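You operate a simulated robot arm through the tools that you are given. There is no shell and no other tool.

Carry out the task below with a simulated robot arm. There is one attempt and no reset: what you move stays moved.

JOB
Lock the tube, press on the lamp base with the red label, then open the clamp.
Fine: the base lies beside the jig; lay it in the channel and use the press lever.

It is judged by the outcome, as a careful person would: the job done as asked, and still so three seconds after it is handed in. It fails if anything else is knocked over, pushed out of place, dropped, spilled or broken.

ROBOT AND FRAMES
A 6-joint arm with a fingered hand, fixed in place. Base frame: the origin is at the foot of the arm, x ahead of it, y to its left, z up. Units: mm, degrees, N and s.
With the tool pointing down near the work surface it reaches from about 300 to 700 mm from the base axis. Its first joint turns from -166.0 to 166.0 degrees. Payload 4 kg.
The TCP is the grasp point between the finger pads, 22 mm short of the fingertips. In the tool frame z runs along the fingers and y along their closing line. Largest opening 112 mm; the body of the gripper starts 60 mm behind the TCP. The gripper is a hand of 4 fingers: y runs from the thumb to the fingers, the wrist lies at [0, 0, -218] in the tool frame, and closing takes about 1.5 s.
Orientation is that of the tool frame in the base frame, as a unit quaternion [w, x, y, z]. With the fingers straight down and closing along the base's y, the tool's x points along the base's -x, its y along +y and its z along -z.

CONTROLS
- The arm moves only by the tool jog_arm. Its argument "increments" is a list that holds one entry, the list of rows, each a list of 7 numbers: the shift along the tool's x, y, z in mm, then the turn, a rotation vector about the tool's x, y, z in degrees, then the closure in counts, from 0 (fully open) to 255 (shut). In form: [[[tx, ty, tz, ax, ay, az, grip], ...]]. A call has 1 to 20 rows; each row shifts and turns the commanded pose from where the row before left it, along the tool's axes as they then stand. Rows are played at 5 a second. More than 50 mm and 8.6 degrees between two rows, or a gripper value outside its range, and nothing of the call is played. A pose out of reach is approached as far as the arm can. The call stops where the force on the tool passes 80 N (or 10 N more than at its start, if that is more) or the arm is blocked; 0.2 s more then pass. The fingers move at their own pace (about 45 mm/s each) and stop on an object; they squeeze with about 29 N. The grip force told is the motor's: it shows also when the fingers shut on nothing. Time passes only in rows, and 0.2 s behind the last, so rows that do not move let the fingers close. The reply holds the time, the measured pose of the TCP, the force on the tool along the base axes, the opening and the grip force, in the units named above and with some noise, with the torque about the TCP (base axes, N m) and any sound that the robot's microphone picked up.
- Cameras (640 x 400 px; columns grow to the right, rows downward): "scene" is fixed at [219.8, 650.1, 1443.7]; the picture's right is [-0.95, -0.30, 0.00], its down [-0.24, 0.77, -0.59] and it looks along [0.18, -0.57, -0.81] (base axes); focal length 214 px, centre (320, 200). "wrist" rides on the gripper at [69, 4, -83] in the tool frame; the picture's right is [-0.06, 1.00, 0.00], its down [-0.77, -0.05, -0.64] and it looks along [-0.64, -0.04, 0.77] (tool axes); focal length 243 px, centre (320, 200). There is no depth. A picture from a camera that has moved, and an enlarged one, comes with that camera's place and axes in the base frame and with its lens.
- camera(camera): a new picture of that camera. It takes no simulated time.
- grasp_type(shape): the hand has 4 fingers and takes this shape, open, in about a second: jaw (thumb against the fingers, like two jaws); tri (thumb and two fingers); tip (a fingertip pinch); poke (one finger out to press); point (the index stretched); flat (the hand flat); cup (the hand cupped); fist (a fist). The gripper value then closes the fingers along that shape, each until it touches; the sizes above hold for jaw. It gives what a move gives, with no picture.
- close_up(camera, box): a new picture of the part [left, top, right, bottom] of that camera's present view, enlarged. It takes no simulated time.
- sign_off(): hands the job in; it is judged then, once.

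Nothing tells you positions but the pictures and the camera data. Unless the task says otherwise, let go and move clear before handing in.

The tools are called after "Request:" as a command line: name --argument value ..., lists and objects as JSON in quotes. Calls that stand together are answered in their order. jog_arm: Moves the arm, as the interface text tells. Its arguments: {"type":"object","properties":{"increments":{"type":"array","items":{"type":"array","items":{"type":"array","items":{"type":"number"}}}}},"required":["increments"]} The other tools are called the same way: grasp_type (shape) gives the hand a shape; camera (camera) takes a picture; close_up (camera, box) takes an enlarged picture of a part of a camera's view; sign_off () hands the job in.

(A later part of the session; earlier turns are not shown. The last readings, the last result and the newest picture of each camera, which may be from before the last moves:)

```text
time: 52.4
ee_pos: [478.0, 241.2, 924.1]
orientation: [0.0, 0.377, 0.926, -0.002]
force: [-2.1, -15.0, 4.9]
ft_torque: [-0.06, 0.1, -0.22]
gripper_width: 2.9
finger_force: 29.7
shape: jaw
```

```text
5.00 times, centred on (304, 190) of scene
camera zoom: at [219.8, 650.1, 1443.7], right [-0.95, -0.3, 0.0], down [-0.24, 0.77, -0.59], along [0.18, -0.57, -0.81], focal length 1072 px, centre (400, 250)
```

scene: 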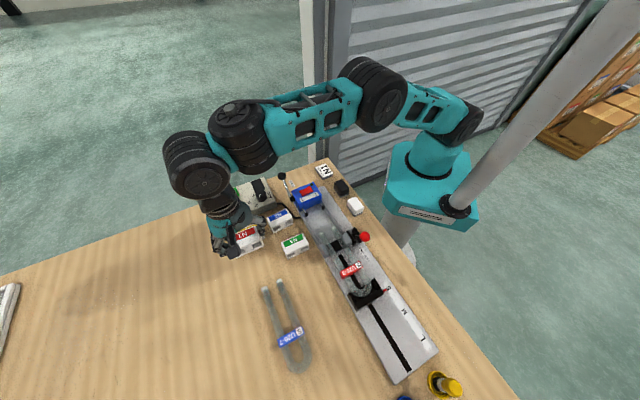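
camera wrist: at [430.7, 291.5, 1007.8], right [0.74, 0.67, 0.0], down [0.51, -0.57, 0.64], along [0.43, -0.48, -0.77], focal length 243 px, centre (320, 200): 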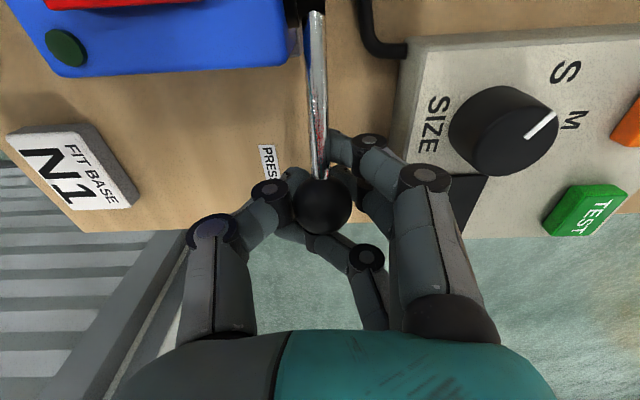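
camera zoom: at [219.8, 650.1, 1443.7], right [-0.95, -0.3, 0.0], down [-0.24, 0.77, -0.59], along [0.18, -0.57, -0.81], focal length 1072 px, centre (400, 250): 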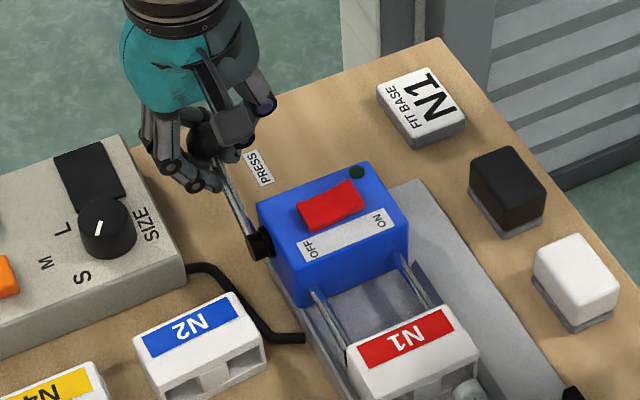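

Request:
jog_arm --increments '[[[-0.7, 0.3, 3.9, 0, 0, 0, 240], [-0.5, 0.3, 3.9, 0, 0, 0, 240], [-0.3, 0.2, 3.9, 0, 0, 0, 240]]]'

Request:
camera --camera "wrist"

Request:
close_up --camera "scene" --box '[240, 155, 384, 245]'

```text
time: 53.2
ee_pos: [480.1, 239.7, 913.4]
orientation: [0.0, 0.377, 0.926, 0.0]
force: [-0.1, -26.0, 6.2]
ft_torque: [-0.06, 0.11, -0.16]
gripper_width: 2.6
finger_force: 29.5
shape: jaw
```

```text
taken
camera wrist: at [432.8, 290.5, 995.8], right [0.74, 0.67, 0.0], down [0.51, -0.57, 0.64], along [0.43, -0.48, -0.77], focal length 243 px, centre (320, 200)
```

wrist: 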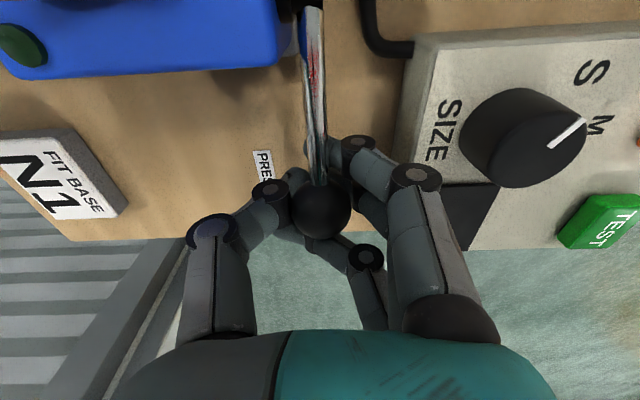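

```text
4.44 times, centred on (312, 200) of scene
camera zoom: at [219.8, 650.1, 1443.7], right [-0.95, -0.3, 0.0], down [-0.24, 0.77, -0.59], along [0.18, -0.57, -0.81], focal length 953 px, centre (356, 200)
```

zoom: 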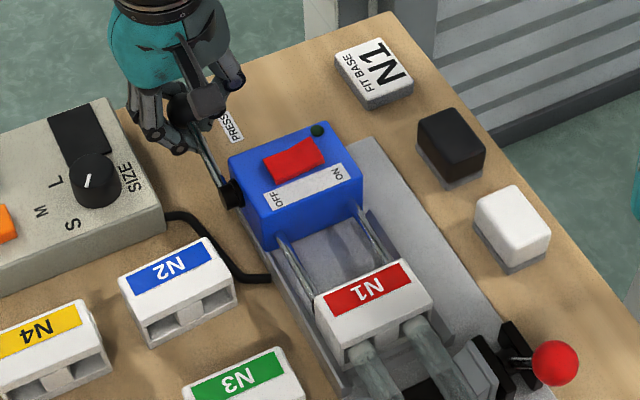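

Request:
close_up --camera "wrist" --box '[280, 80, 480, 260]'

Request:
close_up --camera "scene" --box '[240, 150, 320, 200]'

Request:
close_up --camera "scene" --box '[300, 190, 372, 235]'

```text
2.22 times, centred on (380, 170) of wrist
camera zoom: at [432.8, 290.5, 995.8], right [0.74, 0.67, 0.0], down [0.51, -0.57, 0.64], along [0.43, -0.48, -0.77], focal length 539 px, centre (187, 267)
```

zoom: 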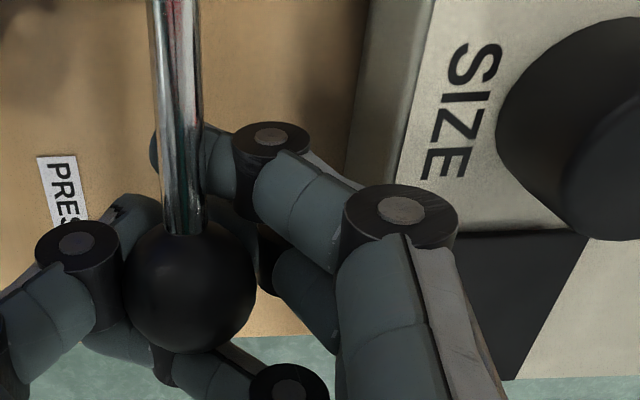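

```text
8.00 times, centred on (280, 175) of scene
camera zoom: at [219.8, 650.1, 1443.7], right [-0.95, -0.3, 0.0], down [-0.24, 0.77, -0.59], along [0.18, -0.57, -0.81], focal length 1716 px, centre (640, 400)
```

zoom: 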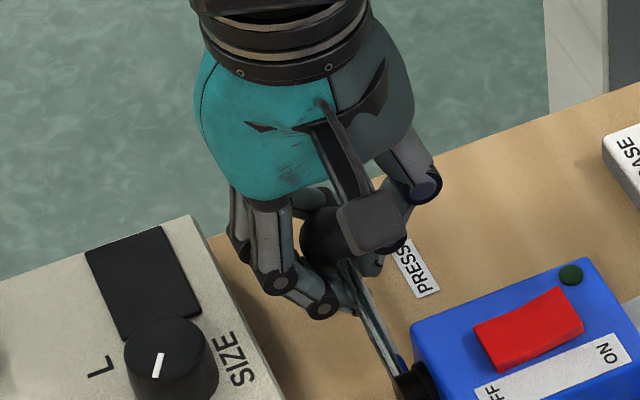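

```text
8.89 times, centred on (336, 212) of scene
camera zoom: at [219.8, 650.1, 1443.7], right [-0.95, -0.3, 0.0], down [-0.24, 0.77, -0.59], along [0.18, -0.57, -0.81], focal length 1906 px, centre (178, 89)
```

zoom: 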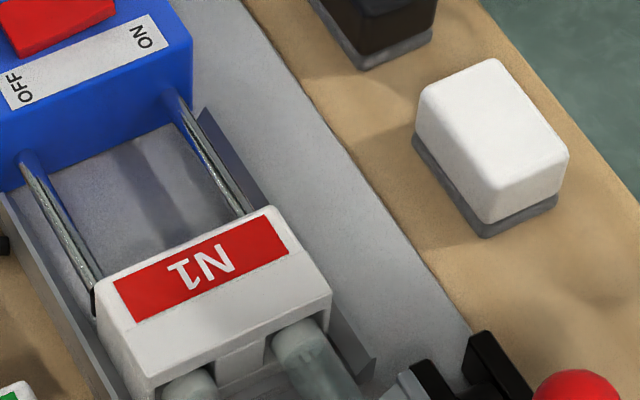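

Request:
jog_arm --increments '[[[-2.5, -1.0, 1.5, 0, 0, 0, 240], [-1.0, -0.5, 3, 0, 0, 0, 240], [0, 0, 3.5, 0, 0, 0, 240]]]'

Request:
camera --camera "wrist"

Request:
close_up --camera "scene" --box '[300, 190, 372, 235]'

```text
time: 54.0
ee_pos: [478.6, 238.0, 904.8]
orientation: [-0.002, 0.376, 0.927, -0.001]
force: [-10.1, -11.1, 1.8]
ft_torque: [0.01, 0.08, -0.09]
gripper_width: 1.5
finger_force: 28.7
shape: jaw
```

```text
taken
camera wrist: at [433.0, 288.2, 988.0], right [0.74, 0.67, 0.0], down [0.52, -0.57, 0.64], along [0.43, -0.47, -0.77], focal length 243 px, centre (320, 200)
```

wrist: 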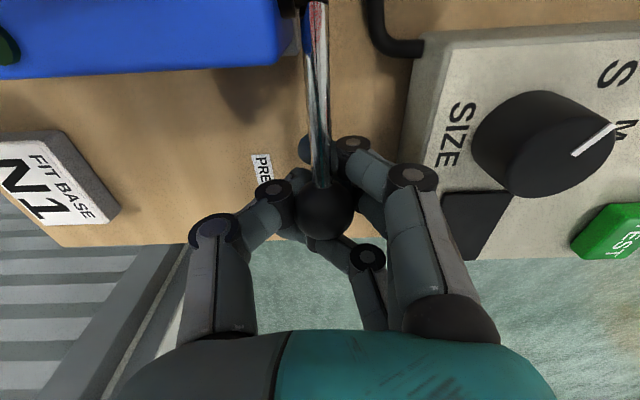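

```text
8.89 times, centred on (336, 212) of scene
camera zoom: at [219.8, 650.1, 1443.7], right [-0.95, -0.3, 0.0], down [-0.24, 0.77, -0.59], along [0.18, -0.57, -0.81], focal length 1906 px, centre (178, 89)
```

zoom: 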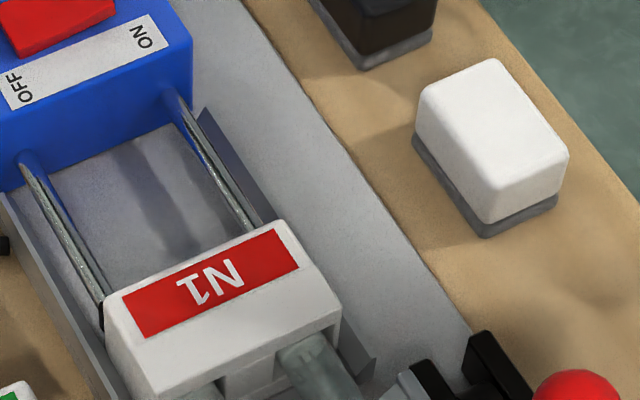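

Request:
jog_arm --increments '[[[0, -0.7, 3.2, 0, 0, 0, 240], [0.3, -0.3, 3.2, 0, 0, 0, 240], [0.5, 0, 3.2, 0, 0, 0, 240]]]'

Request:
camera --camera "wrist"

Request:
close_up --camera "scene" --box '[300, 190, 372, 235]'

Request:
close_up --camera "scene" --box '[240, 150, 320, 200]'

```text
time: 54.8
ee_pos: [479.5, 238.4, 896.0]
orientation: [-0.001, 0.376, 0.927, 0.0]
force: [-7.2, -11.9, 2.9]
ft_torque: [0.02, 0.04, -0.1]
gripper_width: 0.9
finger_force: 29.0
shape: jaw
```

```text
taken
camera wrist: at [432.6, 287.2, 978.3], right [0.74, 0.67, 0.0], down [0.51, -0.57, 0.64], along [0.43, -0.48, -0.77], focal length 243 px, centre (320, 200)
```

wrist: 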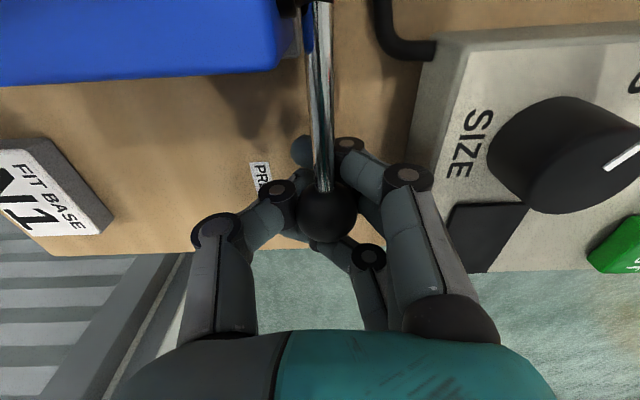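

```text
8.89 times, centred on (336, 212) of scene
camera zoom: at [219.8, 650.1, 1443.7], right [-0.95, -0.3, 0.0], down [-0.24, 0.77, -0.59], along [0.18, -0.57, -0.81], focal length 1906 px, centre (178, 89)
```

zoom: 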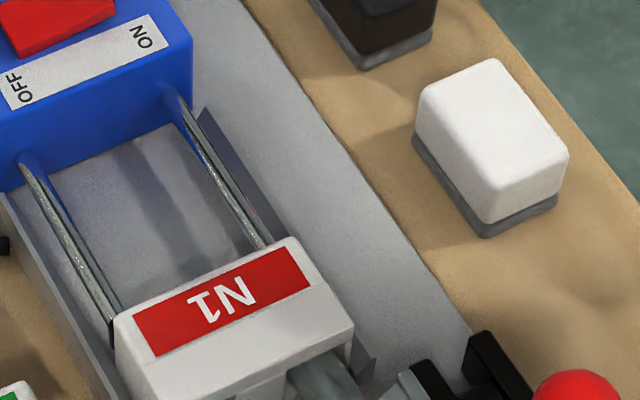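

```text
8.00 times, centred on (280, 175) of scene
camera zoom: at [219.8, 650.1, 1443.7], right [-0.95, -0.3, 0.0], down [-0.24, 0.77, -0.59], along [0.18, -0.57, -0.81], focal length 1716 px, centre (640, 400)
```

zoom: 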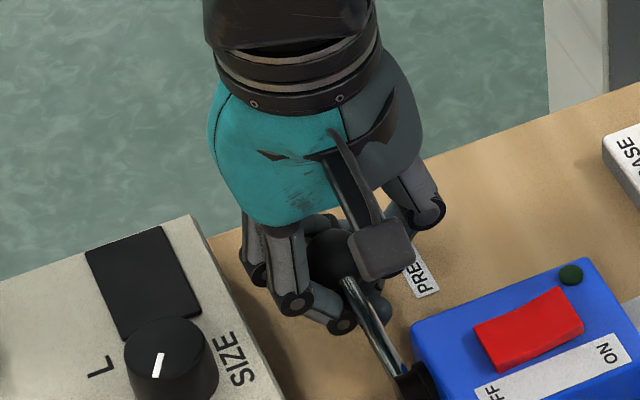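

Request:
jog_arm --increments '[[[0.5, -0.3, 2.5, 0, 0, 0, 240], [0.6, 0, 2.5, 0, 0, 0, 240]]]'

Request:
close_up --camera "scene" --box '[300, 190, 372, 235]'

Request:
camera --camera "wrist"

```text
time: 55.4
ee_pos: [480.2, 237.0, 889.9]
orientation: [0.001, 0.378, 0.926, 0.0]
force: [0.9, -21.5, 11.3]
ft_torque: [0.0, -0.03, -0.05]
gripper_width: 0.7
finger_force: 29.2
shape: jaw
```

```text
8.89 times, centred on (336, 212) of scene
camera zoom: at [219.8, 650.1, 1443.7], right [-0.95, -0.3, 0.0], down [-0.24, 0.77, -0.59], along [0.18, -0.57, -0.81], focal length 1906 px, centre (178, 89)
```

zoom: 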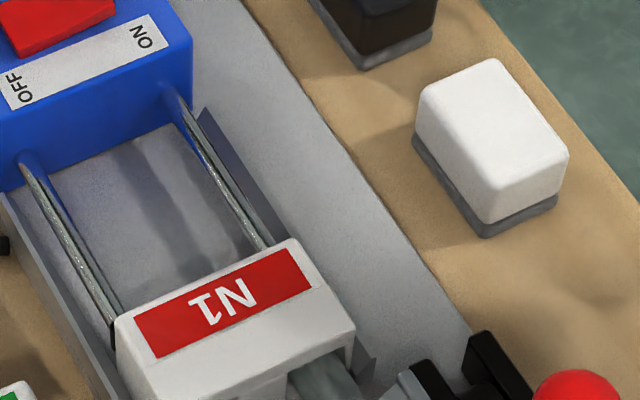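

```text
taken
camera wrist: at [432.5, 287.4, 973.8], right [0.74, 0.67, 0.0], down [0.51, -0.57, 0.64], along [0.43, -0.48, -0.77], focal length 243 px, centre (320, 200)
```

wrist: 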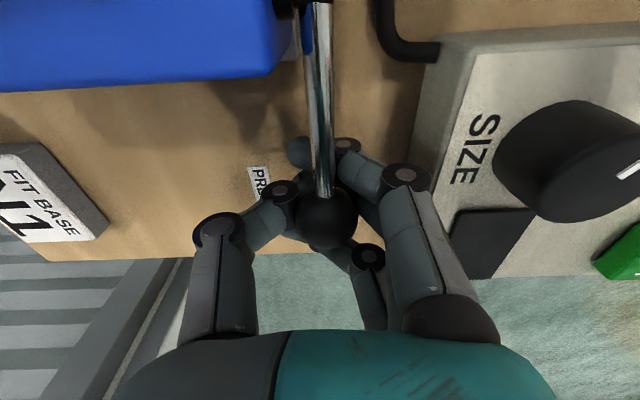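

Request:
jog_arm --increments '[[[-0.8, -0.6, 1.5, 0, 0, 0, 240], [0, 0, 1.5, 0, 0, 0, 240]]]'

Request:
close_up --camera "scene" --box '[300, 190, 372, 235]'

Request:
close_up --camera "scene" --box '[250, 155, 306, 190]'

```text
time: 56.0
ee_pos: [479.0, 237.2, 887.4]
orientation: [0.0, 0.376, 0.927, 0.001]
force: [4.4, -18.2, 8.2]
ft_torque: [0.09, -0.04, -0.08]
gripper_width: 0.3
finger_force: 29.1
shape: jaw
```

```text
8.89 times, centred on (336, 212) of scene
camera zoom: at [219.8, 650.1, 1443.7], right [-0.95, -0.3, 0.0], down [-0.24, 0.77, -0.59], along [0.18, -0.57, -0.81], focal length 1906 px, centre (178, 89)
```

zoom: 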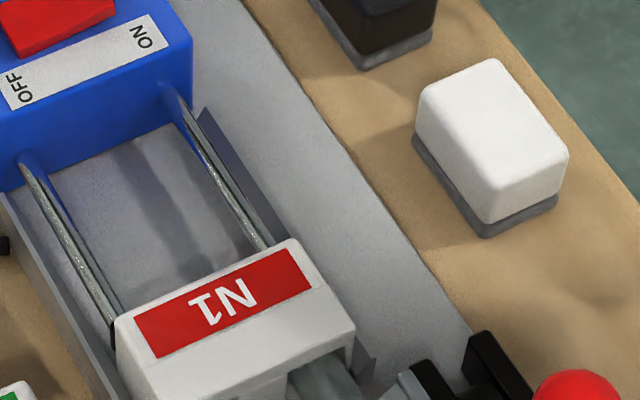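

```text
11.43 times, centred on (278, 172) of scene
camera zoom: at [219.8, 650.1, 1443.7], right [-0.95, -0.3, 0.0], down [-0.24, 0.77, -0.59], along [0.18, -0.57, -0.81], focal length 2451 px, centre (800, 514)
```

zoom: 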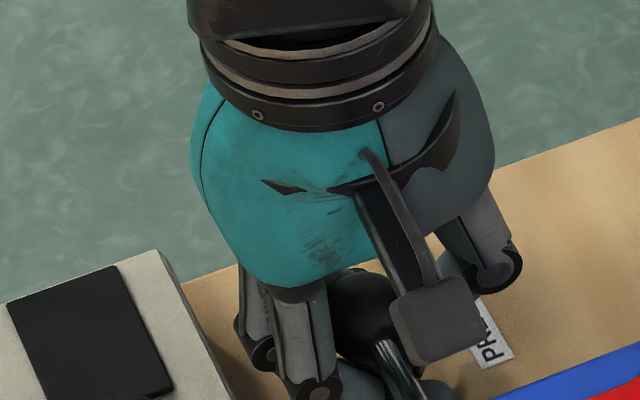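

The base has slid ~16 mm onto the tube and now resists; the caged grip is starting to slip around the knob. I'll open just enough to free the knob (the control box is close) and rise, to press from above instead.

Request:
jog_arm --increments '[[[0, 0, 0, 0, 0, 0, 200], [0, 0, 0, 0, 0, 0, 170], [0, 0, 0, 0, 0, 0, 160], [0, 0, 0, 0, 0, 0, 160], [0, 0, 0, 0, 0, 0, 160]]]'

Request:
camera --camera "wrist"

Request:
close_up --camera "scene" --box '[250, 155, 378, 235]'

```text
time: 57.2
ee_pos: [478.1, 236.7, 885.9]
orientation: [-0.001, 0.376, 0.927, 0.0]
force: [-6.4, -2.4, 1.0]
ft_torque: [-0.01, -0.06, 0.11]
gripper_width: 39.3
finger_force: 0.0
shape: jaw
```

```text
taken
camera wrist: at [431.0, 287.5, 970.1], right [0.74, 0.67, 0.0], down [0.52, -0.57, 0.64], along [0.43, -0.48, -0.77], focal length 243 px, centre (320, 200)
```

wrist: 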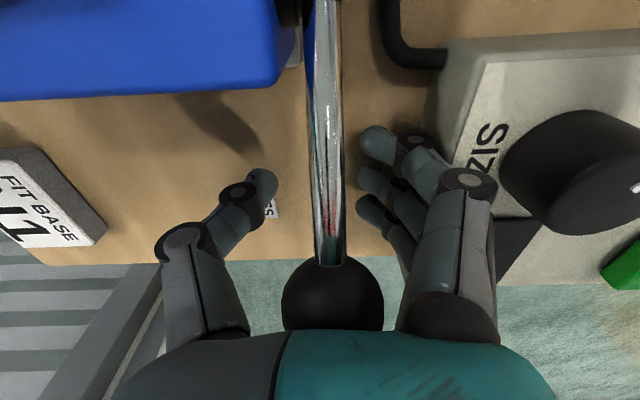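

```text
5.00 times, centred on (314, 195) of scene
camera zoom: at [219.8, 650.1, 1443.7], right [-0.95, -0.3, 0.0], down [-0.24, 0.77, -0.59], along [0.18, -0.57, -0.81], focal length 1072 px, centre (350, 225)
```

zoom: 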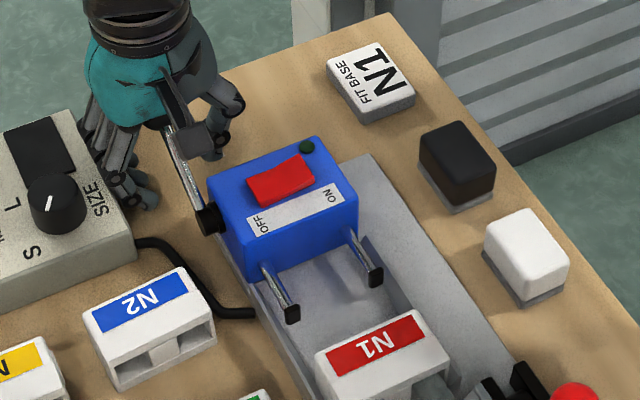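

The lever is spring-returned (rods retracted), while N1 stayed on the tube ends. I'll rise clear and inspect how far the base is on.

Request:
jog_arm --increments '[[[0, 0, -10, 0, 0, 0, 160], [0, 0, -20, 0, 0, 0, 155], [0, 0, -25, 0, 0, 0, 150], [0, 0, -25, 0, 0, 0, 150], [0, 0, -30, 0, 0, 0, 150], [0, 0, -30, 0, 0, 0, 150]]]'

Request:
camera --camera "wrist"

Request:
close_up --camera "scene" --box '[300, 195, 380, 245]'

Request:
close_up --camera "scene" --box '[320, 200, 448, 310]'

```text
time: 58.6
ee_pos: [479.0, 237.5, 1028.3]
orientation: [0.001, 0.376, 0.927, 0.0]
force: [-0.3, 0.2, -0.7]
ft_torque: [-0.02, 0.01, 0.0]
gripper_width: 45.3
finger_force: 0.1
shape: jaw
```

```text
taken
camera wrist: at [431.8, 287.5, 1111.0], right [0.74, 0.67, 0.0], down [0.51, -0.57, 0.64], along [0.43, -0.48, -0.77], focal length 243 px, centre (320, 200)
```

wrist: 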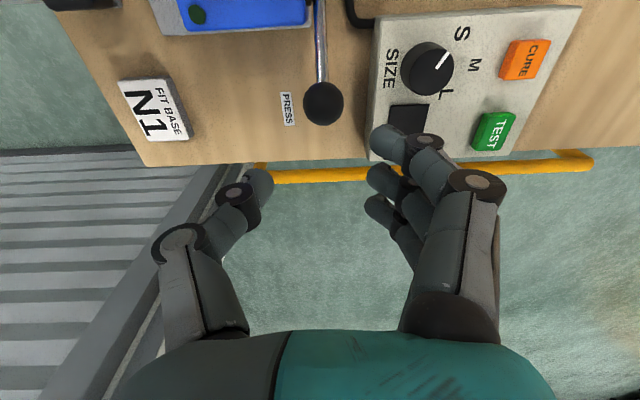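

```text
8.00 times, centred on (340, 220) of scene
camera zoom: at [219.8, 650.1, 1443.7], right [-0.95, -0.3, 0.0], down [-0.24, 0.77, -0.59], along [0.18, -0.57, -0.81], focal length 1716 px, centre (160, 40)
```

zoom: 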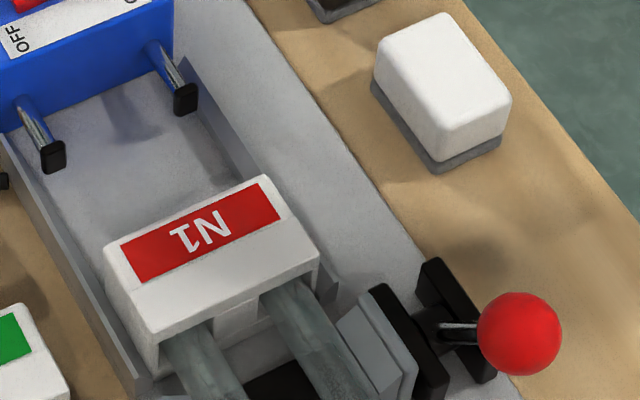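

```text
3.64 times, centred on (384, 255) of scene
camera zoom: at [219.8, 650.1, 1443.7], right [-0.95, -0.3, 0.0], down [-0.24, 0.77, -0.59], along [0.18, -0.57, -0.81], focal length 780 px, centre (87, 0)
```

zoom: 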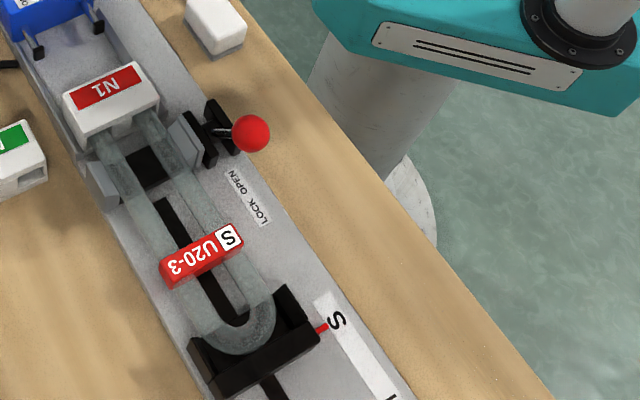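

Request:
grasp_type --shape "fist"

Request:
camera --camera "wrist"

Request:
close_up --camera "scene" --box '[230, 110, 358, 190]'

```text
time: 59.5
ee_pos: [478.4, 237.8, 1027.6]
orientation: [0.0, 0.376, 0.927, 0.0]
force: [0.6, -0.7, 0.1]
ft_torque: [0.02, -0.04, -0.04]
gripper_width: 0.0
finger_force: 0.0
shape: fist
```

```text
taken
camera wrist: at [431.7, 287.5, 1110.4], right [0.74, 0.67, 0.0], down [0.51, -0.57, 0.64], along [0.43, -0.48, -0.77], focal length 243 px, centre (320, 200)
```

wrist: 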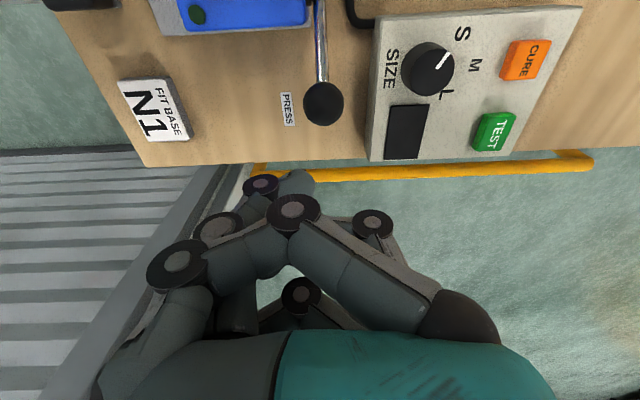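

```text
5.00 times, centred on (294, 150) of scene
camera zoom: at [219.8, 650.1, 1443.7], right [-0.95, -0.3, 0.0], down [-0.24, 0.77, -0.59], along [0.18, -0.57, -0.81], focal length 1072 px, centre (450, 450)
```

zoom: 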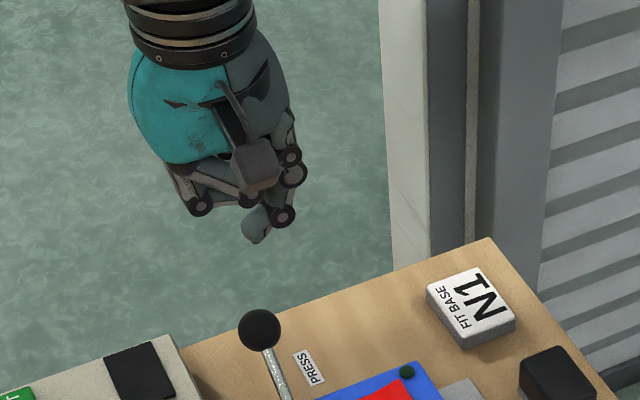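

Request:
jog_arm --increments '[[[0, 0, 0, 0, 0, 0, 255], [0, 0, 0, 0, 0, 0, 255], [0, 0, 0, 0, 0, 0, 255], [0, 0, 0, 0, 0, 0, 255], [0, 0, 0, 0, 0, 0, 255]]]'

Request:
camera --camera "wrist"

Request:
close_up --camera "scene" --box '[230, 110, 358, 190]'

```text
time: 60.7
ee_pos: [478.9, 237.2, 1026.2]
orientation: [0.0, 0.377, 0.926, 0.0]
force: [0.7, -0.4, -0.9]
ft_torque: [0.01, 0.03, 0.04]
gripper_width: 0.0
finger_force: 0.1
shape: fist
```

```text
taken
camera wrist: at [431.7, 287.4, 1110.6], right [0.74, 0.67, 0.0], down [0.51, -0.57, 0.64], along [0.43, -0.48, -0.77], focal length 243 px, centre (320, 200)
```

wrist: 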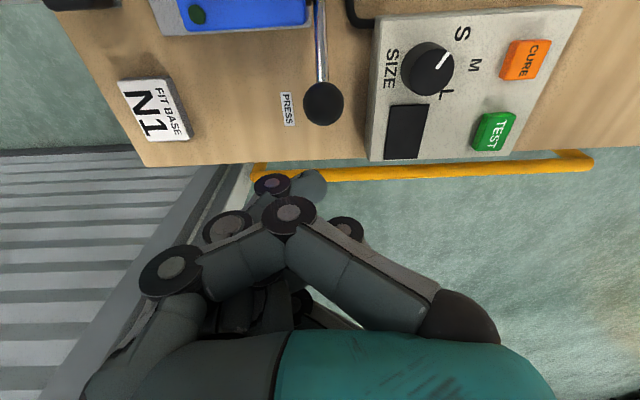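

```text
5.00 times, centred on (294, 150) of scene
camera zoom: at [219.8, 650.1, 1443.7], right [-0.95, -0.3, 0.0], down [-0.24, 0.77, -0.59], along [0.18, -0.57, -0.81], focal length 1072 px, centre (450, 450)
```

zoom: 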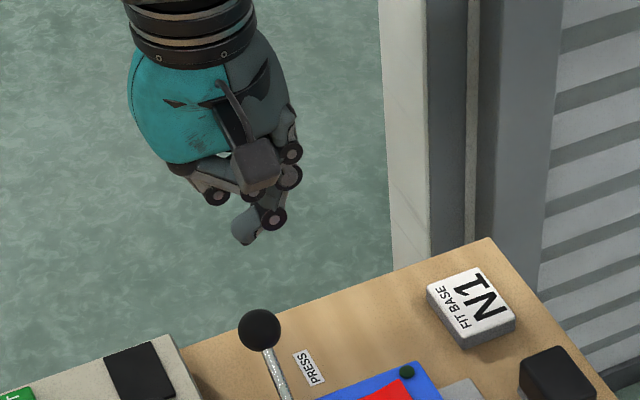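

Request:
close_up --camera "scene" --box '[250, 120, 306, 165]'

Request:
close_up --camera "wrist" --box '[120, 150, 440, 350]'

```text
8.89 times, centred on (278, 142) of scene
camera zoom: at [219.8, 650.1, 1443.7], right [-0.95, -0.3, 0.0], down [-0.24, 0.77, -0.59], along [0.18, -0.57, -0.81], focal length 1906 px, centre (693, 711)
```

zoom: 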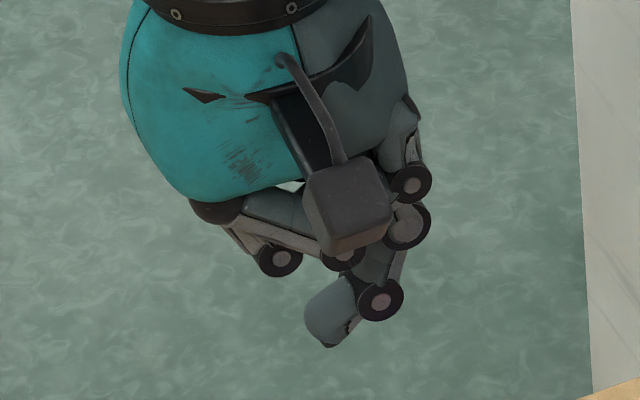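

```text
2.00 times, centred on (280, 250) of wrist
camera zoom: at [431.7, 287.4, 1110.6], right [0.74, 0.67, 0.0], down [0.51, -0.57, 0.64], along [0.43, -0.48, -0.77], focal length 485 px, centre (400, 100)
```

zoom: 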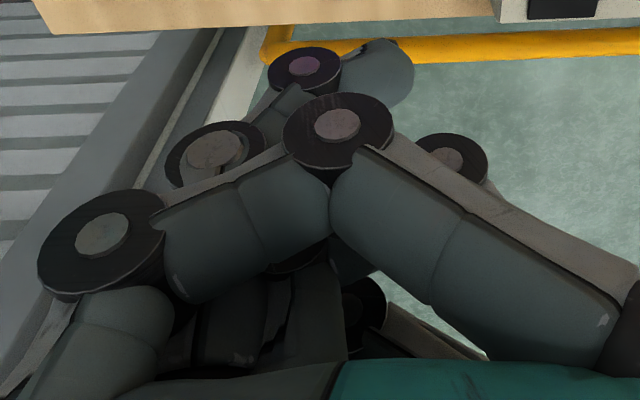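

Request:
grasp_type --shape "poke"

Request:
close_up --camera "scene" --box '[230, 110, 358, 190]'

Request:
camera --camera "wrist"

```text
time: 61.6
ee_pos: [478.1, 236.7, 1026.1]
orientation: [0.001, 0.376, 0.926, -0.001]
force: [0.6, -0.1, -0.8]
ft_torque: [0.02, 0.0, 0.0]
gripper_width: 0.0
finger_force: 0.0
shape: poke
```

```text
5.00 times, centred on (294, 150) of scene
camera zoom: at [219.8, 650.1, 1443.7], right [-0.95, -0.3, 0.0], down [-0.24, 0.77, -0.59], along [0.18, -0.57, -0.81], focal length 1072 px, centre (450, 450)
```

zoom: 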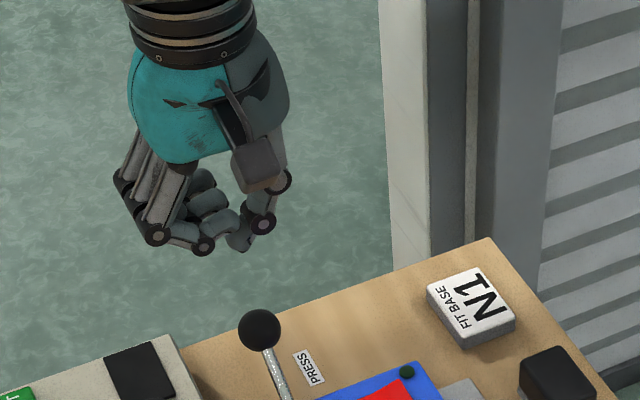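

```text
taken
camera wrist: at [431.7, 287.5, 1110.6], right [0.74, 0.67, 0.0], down [0.51, -0.57, 0.64], along [0.43, -0.48, -0.77], focal length 243 px, centre (320, 200)
```

wrist: 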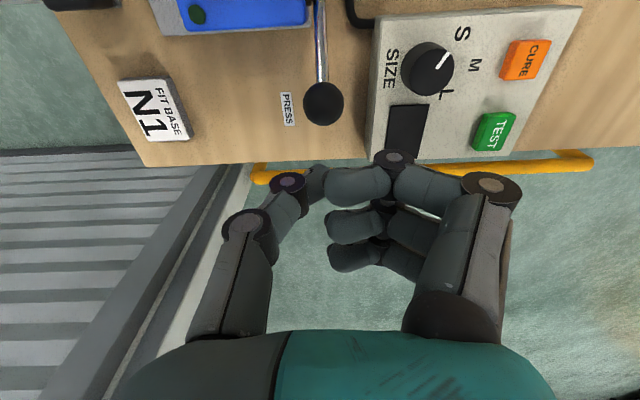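

Request:
jog_arm --increments '[[[0, 0, 0, 0, 0, 0, 0], [0, 0, 0, 0, 0, 0, 0], [0, 0, 0, 0, 0, 0, 0], [0, 0, 0, 0, 0, 0, 0], [0, 0, 0, 0, 0, 0, 0], [0, 0, 0, 0, 0, 0, 0]]]'

Request:
close_up --camera "scene" --box '[230, 110, 358, 190]'

Request:
camera --camera "wrist"

```text
time: 63.0
ee_pos: [477.5, 236.7, 1026.8]
orientation: [-0.001, 0.377, 0.926, 0.0]
force: [-0.2, -0.3, -0.3]
ft_torque: [0.02, -0.01, 0.0]
gripper_width: 0.0
finger_force: 0.1
shape: poke
```

```text
5.00 times, centred on (294, 150) of scene
camera zoom: at [219.8, 650.1, 1443.7], right [-0.95, -0.3, 0.0], down [-0.24, 0.77, -0.59], along [0.18, -0.57, -0.81], focal length 1072 px, centre (450, 450)
```

zoom: 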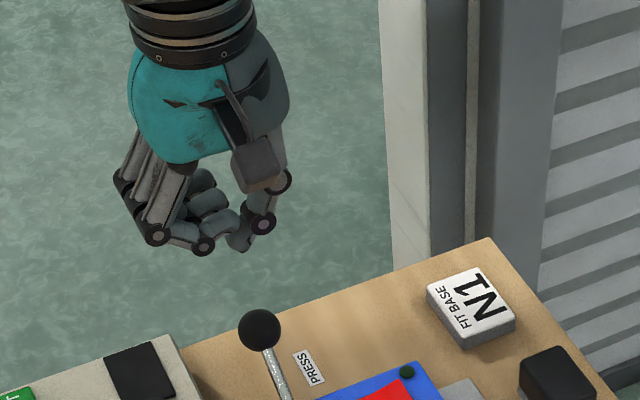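

```text
taken
camera wrist: at [431.7, 287.5, 1110.6], right [0.74, 0.67, 0.0], down [0.51, -0.57, 0.64], along [0.43, -0.48, -0.77], focal length 243 px, centre (320, 200)
```

wrist: 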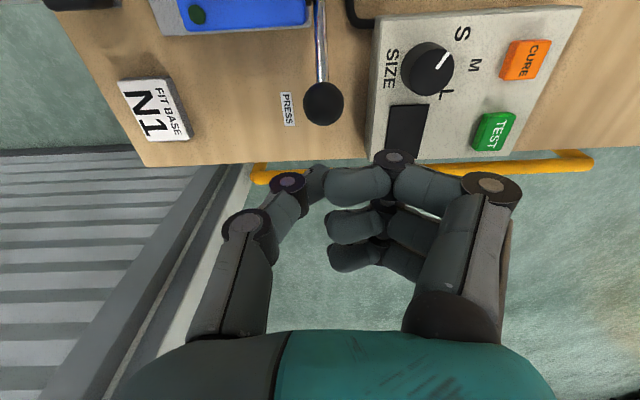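

The "poke" shape gives a firm flat underside (three finger ends). I'll place it over the knob and press down along the lever's arc.

Request:
jog_arm --increments '[[[10.6, -9.2, 0, 0, 0, 0, 0], [0, 0, 20, 0, 0, 0, 0], [0, 0, 20, 0, 0, 0, 0], [0, 0, 10, 0, 0, 0, 0], [0, 0, 0, 0, 0, 0, 0]]]'

Request:
camera --camera "wrist"

Request:
close_up --camera "scene" --box '[240, 130, 336, 190]'

```text
time: 64.2
ee_pos: [463.6, 236.9, 975.2]
orientation: [0.0, 0.377, 0.926, -0.001]
force: [-1.2, -4.3, 3.3]
ft_torque: [-0.08, 0.06, 0.05]
gripper_width: 0.1
finger_force: 0.1
shape: poke
```

```text
taken
camera wrist: at [417.6, 288.1, 1059.5], right [0.74, 0.67, 0.0], down [0.51, -0.57, 0.64], along [0.43, -0.48, -0.77], focal length 243 px, centre (320, 200)
```

wrist: 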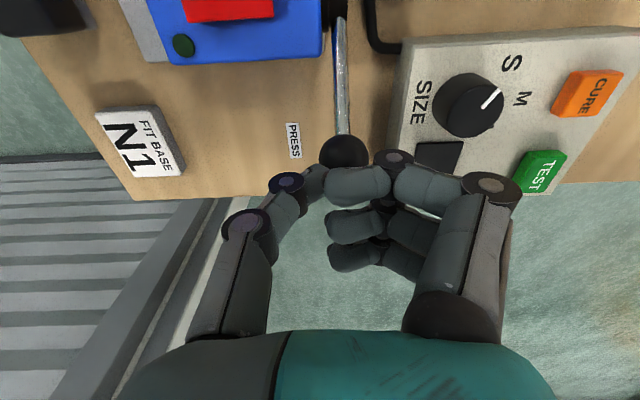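

```text
6.67 times, centred on (288, 160) of scene
camera zoom: at [219.8, 650.1, 1443.7], right [-0.95, -0.3, 0.0], down [-0.24, 0.77, -0.59], along [0.18, -0.57, -0.81], focal length 1430 px, centre (533, 467)
```

zoom: 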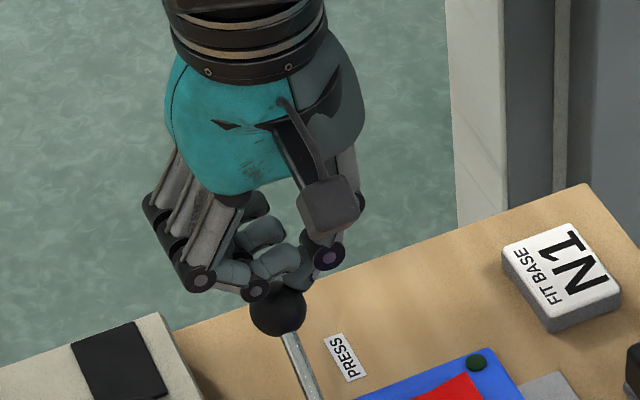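

Request:
jog_arm --increments '[[[0, 0, -6, 0, 0, 0, 0], [5.5, 0, 0, 0, 0, 0, 0], [0, 0, 6, 0, 0, 0, 0], [0, 0, 3, 0, 0, 0, 0], [-1, 0, 3, 0, 0, 0, 0]]]'

Request:
camera --camera "wrist"

Request:
close_up --camera "scene" --box '[240, 130, 336, 190]'

```text
time: 65.4
ee_pos: [461.8, 241.3, 971.0]
orientation: [-0.001, 0.376, 0.927, 0.001]
force: [-1.5, -2.0, 1.2]
ft_torque: [-0.04, 0.03, -0.02]
gripper_width: 0.1
finger_force: 0.0
shape: poke
```

```text
taken
camera wrist: at [414.8, 291.7, 1054.3], right [0.74, 0.67, 0.0], down [0.51, -0.57, 0.64], along [0.43, -0.48, -0.77], focal length 243 px, centre (320, 200)
```

wrist: 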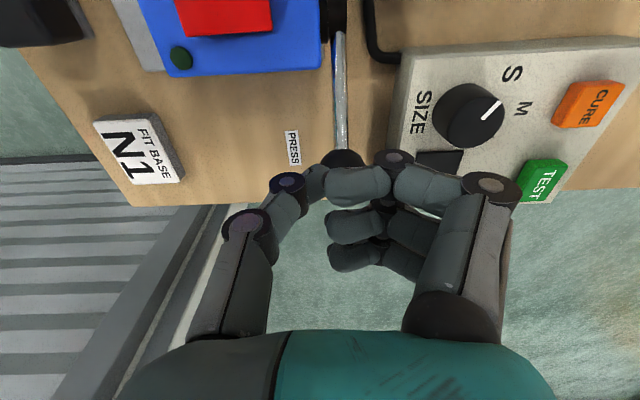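

```text
6.67 times, centred on (288, 160) of scene
camera zoom: at [219.8, 650.1, 1443.7], right [-0.95, -0.3, 0.0], down [-0.24, 0.77, -0.59], along [0.18, -0.57, -0.81], focal length 1430 px, centre (533, 467)
```

zoom: 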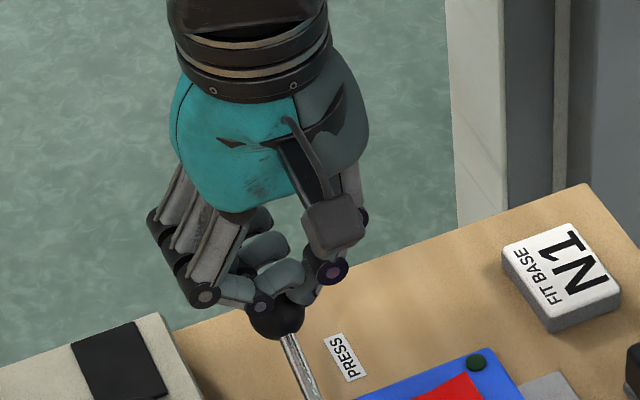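

Request:
jog_arm --increments '[[[-3.3, 0, 4.5, 0, 0, 0, 0], [-3.3, 0, 4.5, 0, 0, 0, 0], [-2.8, 0, 5, 0, 0, 0, 0], [-2.8, 0, 5, 0, 0, 0, 0]]]'

Request:
close_up --camera "scene" --box '[240, 140, 368, 220]'

Request:
camera --camera "wrist"

```text
time: 66.4
ee_pos: [470.1, 232.8, 951.8]
orientation: [-0.001, 0.377, 0.926, 0.0]
force: [-2.2, -1.6, 1.4]
ft_torque: [-0.02, 0.04, 0.0]
gripper_width: 0.0
finger_force: 0.1
shape: poke
```

```text
5.00 times, centred on (304, 180) of scene
camera zoom: at [219.8, 650.1, 1443.7], right [-0.95, -0.3, 0.0], down [-0.24, 0.77, -0.59], along [0.18, -0.57, -0.81], focal length 1072 px, centre (400, 300)
```

zoom: 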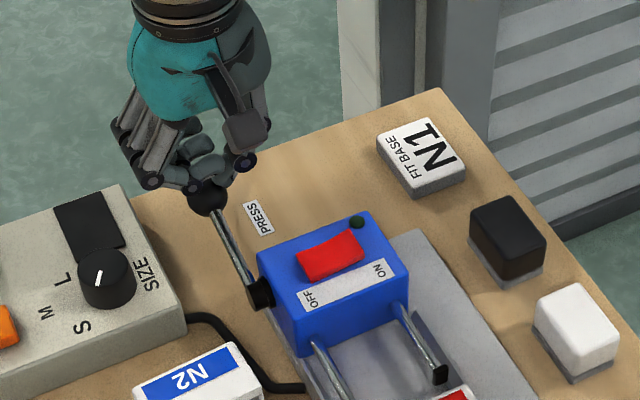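

```text
taken
camera wrist: at [423.4, 283.0, 1035.2], right [0.74, 0.67, 0.0], down [0.51, -0.57, 0.64], along [0.43, -0.48, -0.77], focal length 243 px, centre (320, 200)
```

wrist: 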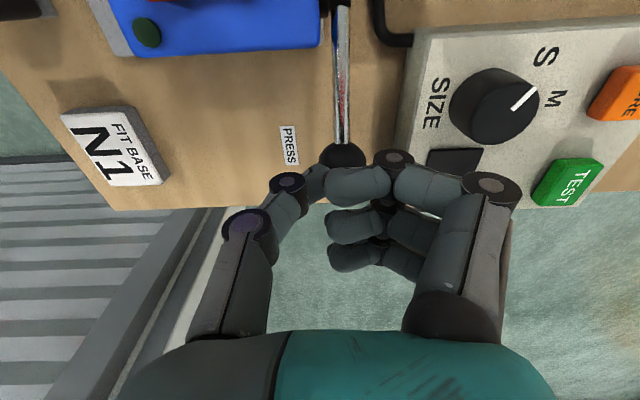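

Request:
jog_arm --increments '[[[-2, 0, 5, 0, 0, 0, 0], [-2, 0, 5, 0, 0, 0, 0], [-1.3, 0, 5, 0, 0, 0, 0], [-1.3, 0, 5, 0, 0, 0, 0], [-0.7, 0, 4, 0, 0, 0, 0]]]'

Request:
close_up --camera "scene" --box '[240, 150, 368, 230]'

Request:
camera --camera "wrist"

```text
time: 67.6
ee_pos: [475.5, 225.9, 927.1]
orientation: [0.0, 0.377, 0.926, -0.001]
force: [-7.0, -6.1, 9.8]
ft_torque: [-0.09, 0.18, 0.05]
gripper_width: 0.3
finger_force: 0.1
shape: poke
```

```text
5.00 times, centred on (304, 190) of scene
camera zoom: at [219.8, 650.1, 1443.7], right [-0.95, -0.3, 0.0], down [-0.24, 0.77, -0.59], along [0.18, -0.57, -0.81], focal length 1072 px, centre (400, 250)
```

zoom: 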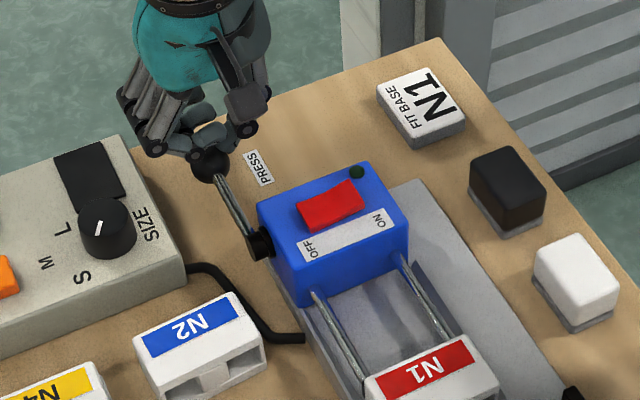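

```text
taken
camera wrist: at [428.1, 277.3, 1011.8], right [0.74, 0.67, 0.0], down [0.51, -0.57, 0.64], along [0.43, -0.48, -0.77], focal length 243 px, centre (320, 200)
```

wrist: 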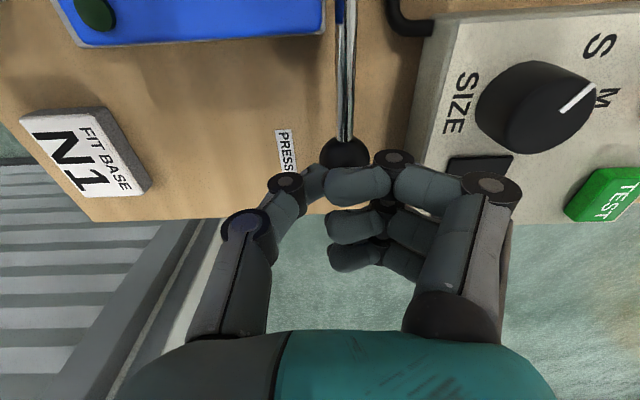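

Request:
jog_arm --increments '[[[-0.3, 0, 2, 0, 0, 0, 0], [-0.2, 0, 2, 0, 0, 0, 0]]]'

Request:
close_up --camera "scene" --box '[300, 190, 372, 235]'

Request:
close_up --camera "scene" --box '[250, 150, 314, 190]'

```text
time: 68.2
ee_pos: [474.9, 226.8, 925.6]
orientation: [0.0, 0.377, 0.926, 0.0]
force: [-13.5, -11.8, 23.9]
ft_torque: [-0.2, 0.25, 0.06]
gripper_width: 0.0
finger_force: 0.1
shape: poke
```

```text
8.89 times, centred on (336, 212) of scene
camera zoom: at [219.8, 650.1, 1443.7], right [-0.95, -0.3, 0.0], down [-0.24, 0.77, -0.59], along [0.18, -0.57, -0.81], focal length 1906 px, centre (178, 89)
```

zoom: 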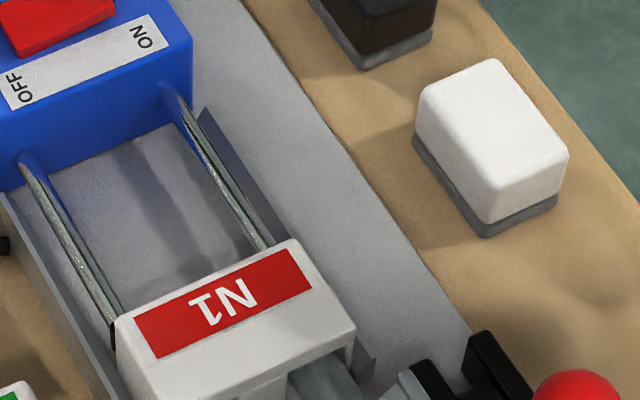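

```text
10.00 times, centred on (282, 170) of scene
camera zoom: at [219.8, 650.1, 1443.7], right [-0.95, -0.3, 0.0], down [-0.24, 0.77, -0.59], along [0.18, -0.57, -0.81], focal length 2145 px, centre (700, 500)
```

zoom: 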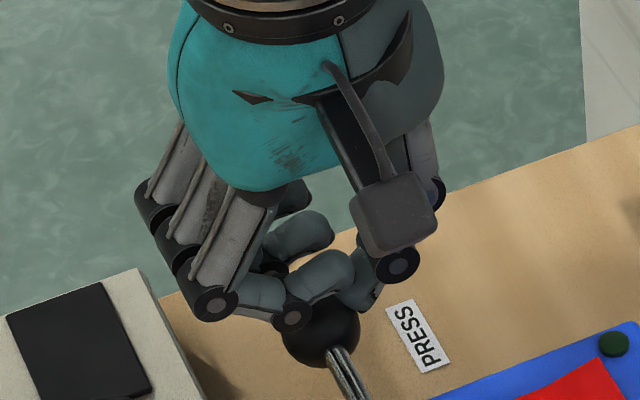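

Request:
jog_arm --increments '[[[0, 0, 2, 0, 0, 0, 0], [0, 0, 2, 0, 0, 0, 0]]]'

Request:
close_up --camera "scene" --box '[300, 190, 372, 235]'

Request:
close_up --camera "scene" --box '[250, 150, 314, 190]'

```text
time: 68.8
ee_pos: [475.3, 226.2, 921.2]
orientation: [0.0, 0.377, 0.926, 0.0]
force: [-13.9, -18.0, 37.9]
ft_torque: [-0.28, 0.31, 0.02]
gripper_width: 0.0
finger_force: 0.0
shape: poke
```

```text
8.89 times, centred on (336, 212) of scene
camera zoom: at [219.8, 650.1, 1443.7], right [-0.95, -0.3, 0.0], down [-0.24, 0.77, -0.59], along [0.18, -0.57, -0.81], focal length 1906 px, centre (178, 89)
```

zoom: 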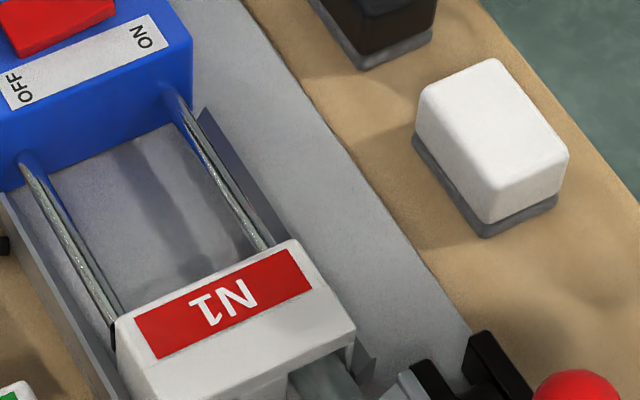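

```text
10.00 times, centred on (282, 170) of scene
camera zoom: at [219.8, 650.1, 1443.7], right [-0.95, -0.3, 0.0], down [-0.24, 0.77, -0.59], along [0.18, -0.57, -0.81], focal length 2145 px, centre (700, 500)
```

zoom: 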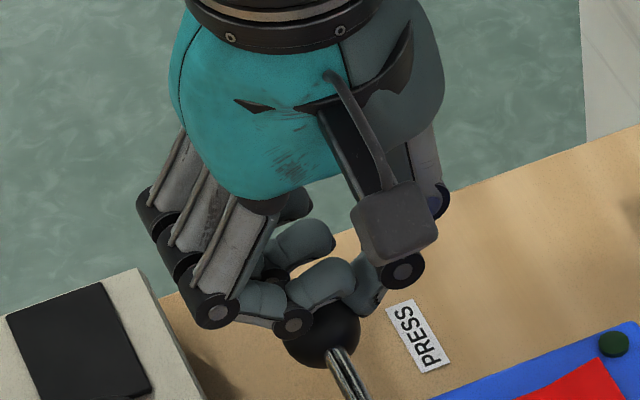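

Request:
jog_arm --increments '[[[0, 0, 1.5, 0, 0, 0, 0], [0, 0, 1.5, 0, 0, 0, 0], [0, 0, 0, 0, 0, 0, 0]]]'

Request:
close_up --camera "scene" --box '[300, 190, 372, 235]'

Request:
close_up --camera "scene" --box '[250, 150, 314, 190]'

```text
time: 69.6
ee_pos: [475.3, 225.5, 918.6]
orientation: [0.0, 0.376, 0.926, 0.0]
force: [-15.8, -22.6, 39.2]
ft_torque: [-0.27, 0.22, 0.02]
gripper_width: 0.0
finger_force: 0.1
shape: poke
```

```text
8.89 times, centred on (336, 212) of scene
camera zoom: at [219.8, 650.1, 1443.7], right [-0.95, -0.3, 0.0], down [-0.24, 0.77, -0.59], along [0.18, -0.57, -0.81], focal length 1906 px, centre (178, 89)
```

zoom: 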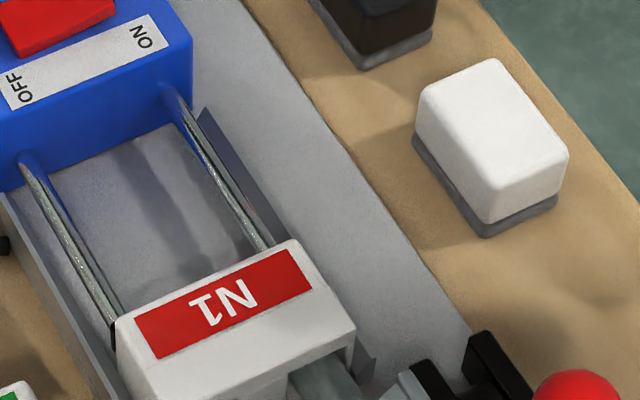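

```text
10.00 times, centred on (282, 170) of scene
camera zoom: at [219.8, 650.1, 1443.7], right [-0.95, -0.3, 0.0], down [-0.24, 0.77, -0.59], along [0.18, -0.57, -0.81], focal length 2145 px, centre (700, 500)
```

zoom: 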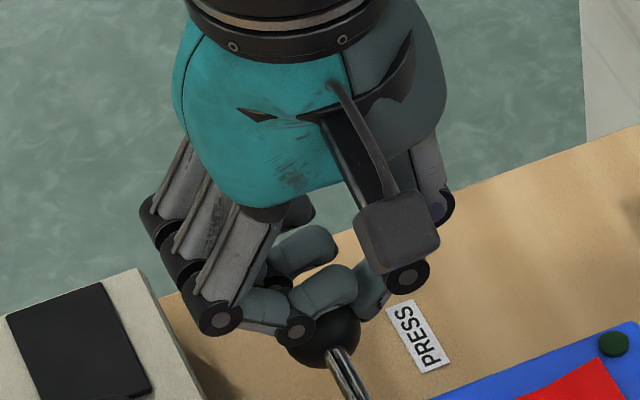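

Pressing at ~45–50 N moves nothing further: the base is at the end of its travel on the tube. I let the lever return gently along its arc and move up.

Request:
jog_arm --increments '[[[0, 0, -5, 0, 0, 0, 0], [0.5, 0, -5, 0, 0, 0, 0], [1.0, 0, -6, 0, 0, 0, 0], [1.5, 0, -7, 0, 0, 0, 0], [2.5, 0, -7, 0, 0, 0, 0], [3.5, 0, -8, 0, 0, 0, 0], [4.5, 0, -8, 0, 0, 0, 0], [4.5, 0, -9, 0, 0, 0, 0], [0, 0, -15, 0, 0, 0, 0], [0, 0, -25, 0, 0, 0, 0], [0, 0, -25, 0, 0, 0, 0]]]'

Request:
close_up --camera "scene" --box '[240, 160, 384, 250]'

Request:
close_up --camera "scene" --box '[310, 205, 374, 245]'

```text
time: 72.0
ee_pos: [461.9, 239.3, 1037.3]
orientation: [0.0, 0.376, 0.927, 0.0]
force: [-0.2, 0.6, -0.3]
ft_torque: [-0.01, -0.03, -0.01]
gripper_width: 0.0
finger_force: 0.0
shape: poke
```

```text
4.44 times, centred on (312, 205) of scene
camera zoom: at [219.8, 650.1, 1443.7], right [-0.95, -0.3, 0.0], down [-0.24, 0.77, -0.59], along [0.18, -0.57, -0.81], focal length 953 px, centre (356, 178)
```

zoom: 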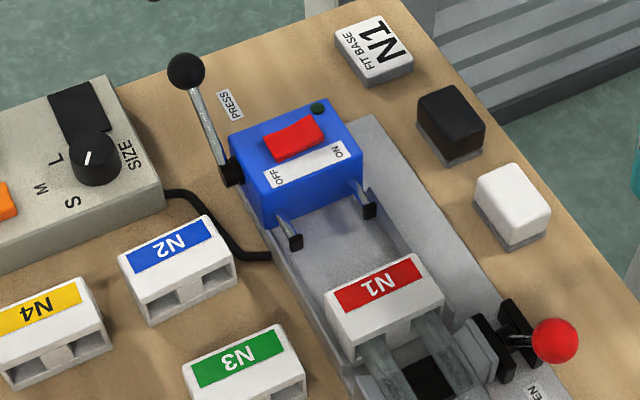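

```text
10.00 times, centred on (342, 225) of scene
camera zoom: at [219.8, 650.1, 1443.7], right [-0.95, -0.3, 0.0], down [-0.24, 0.77, -0.59], along [0.18, -0.57, -0.81], focal length 2145 px, centre (100, -50)
```

zoom: 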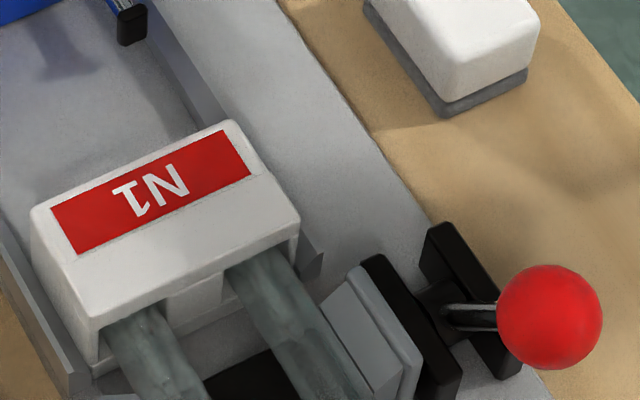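

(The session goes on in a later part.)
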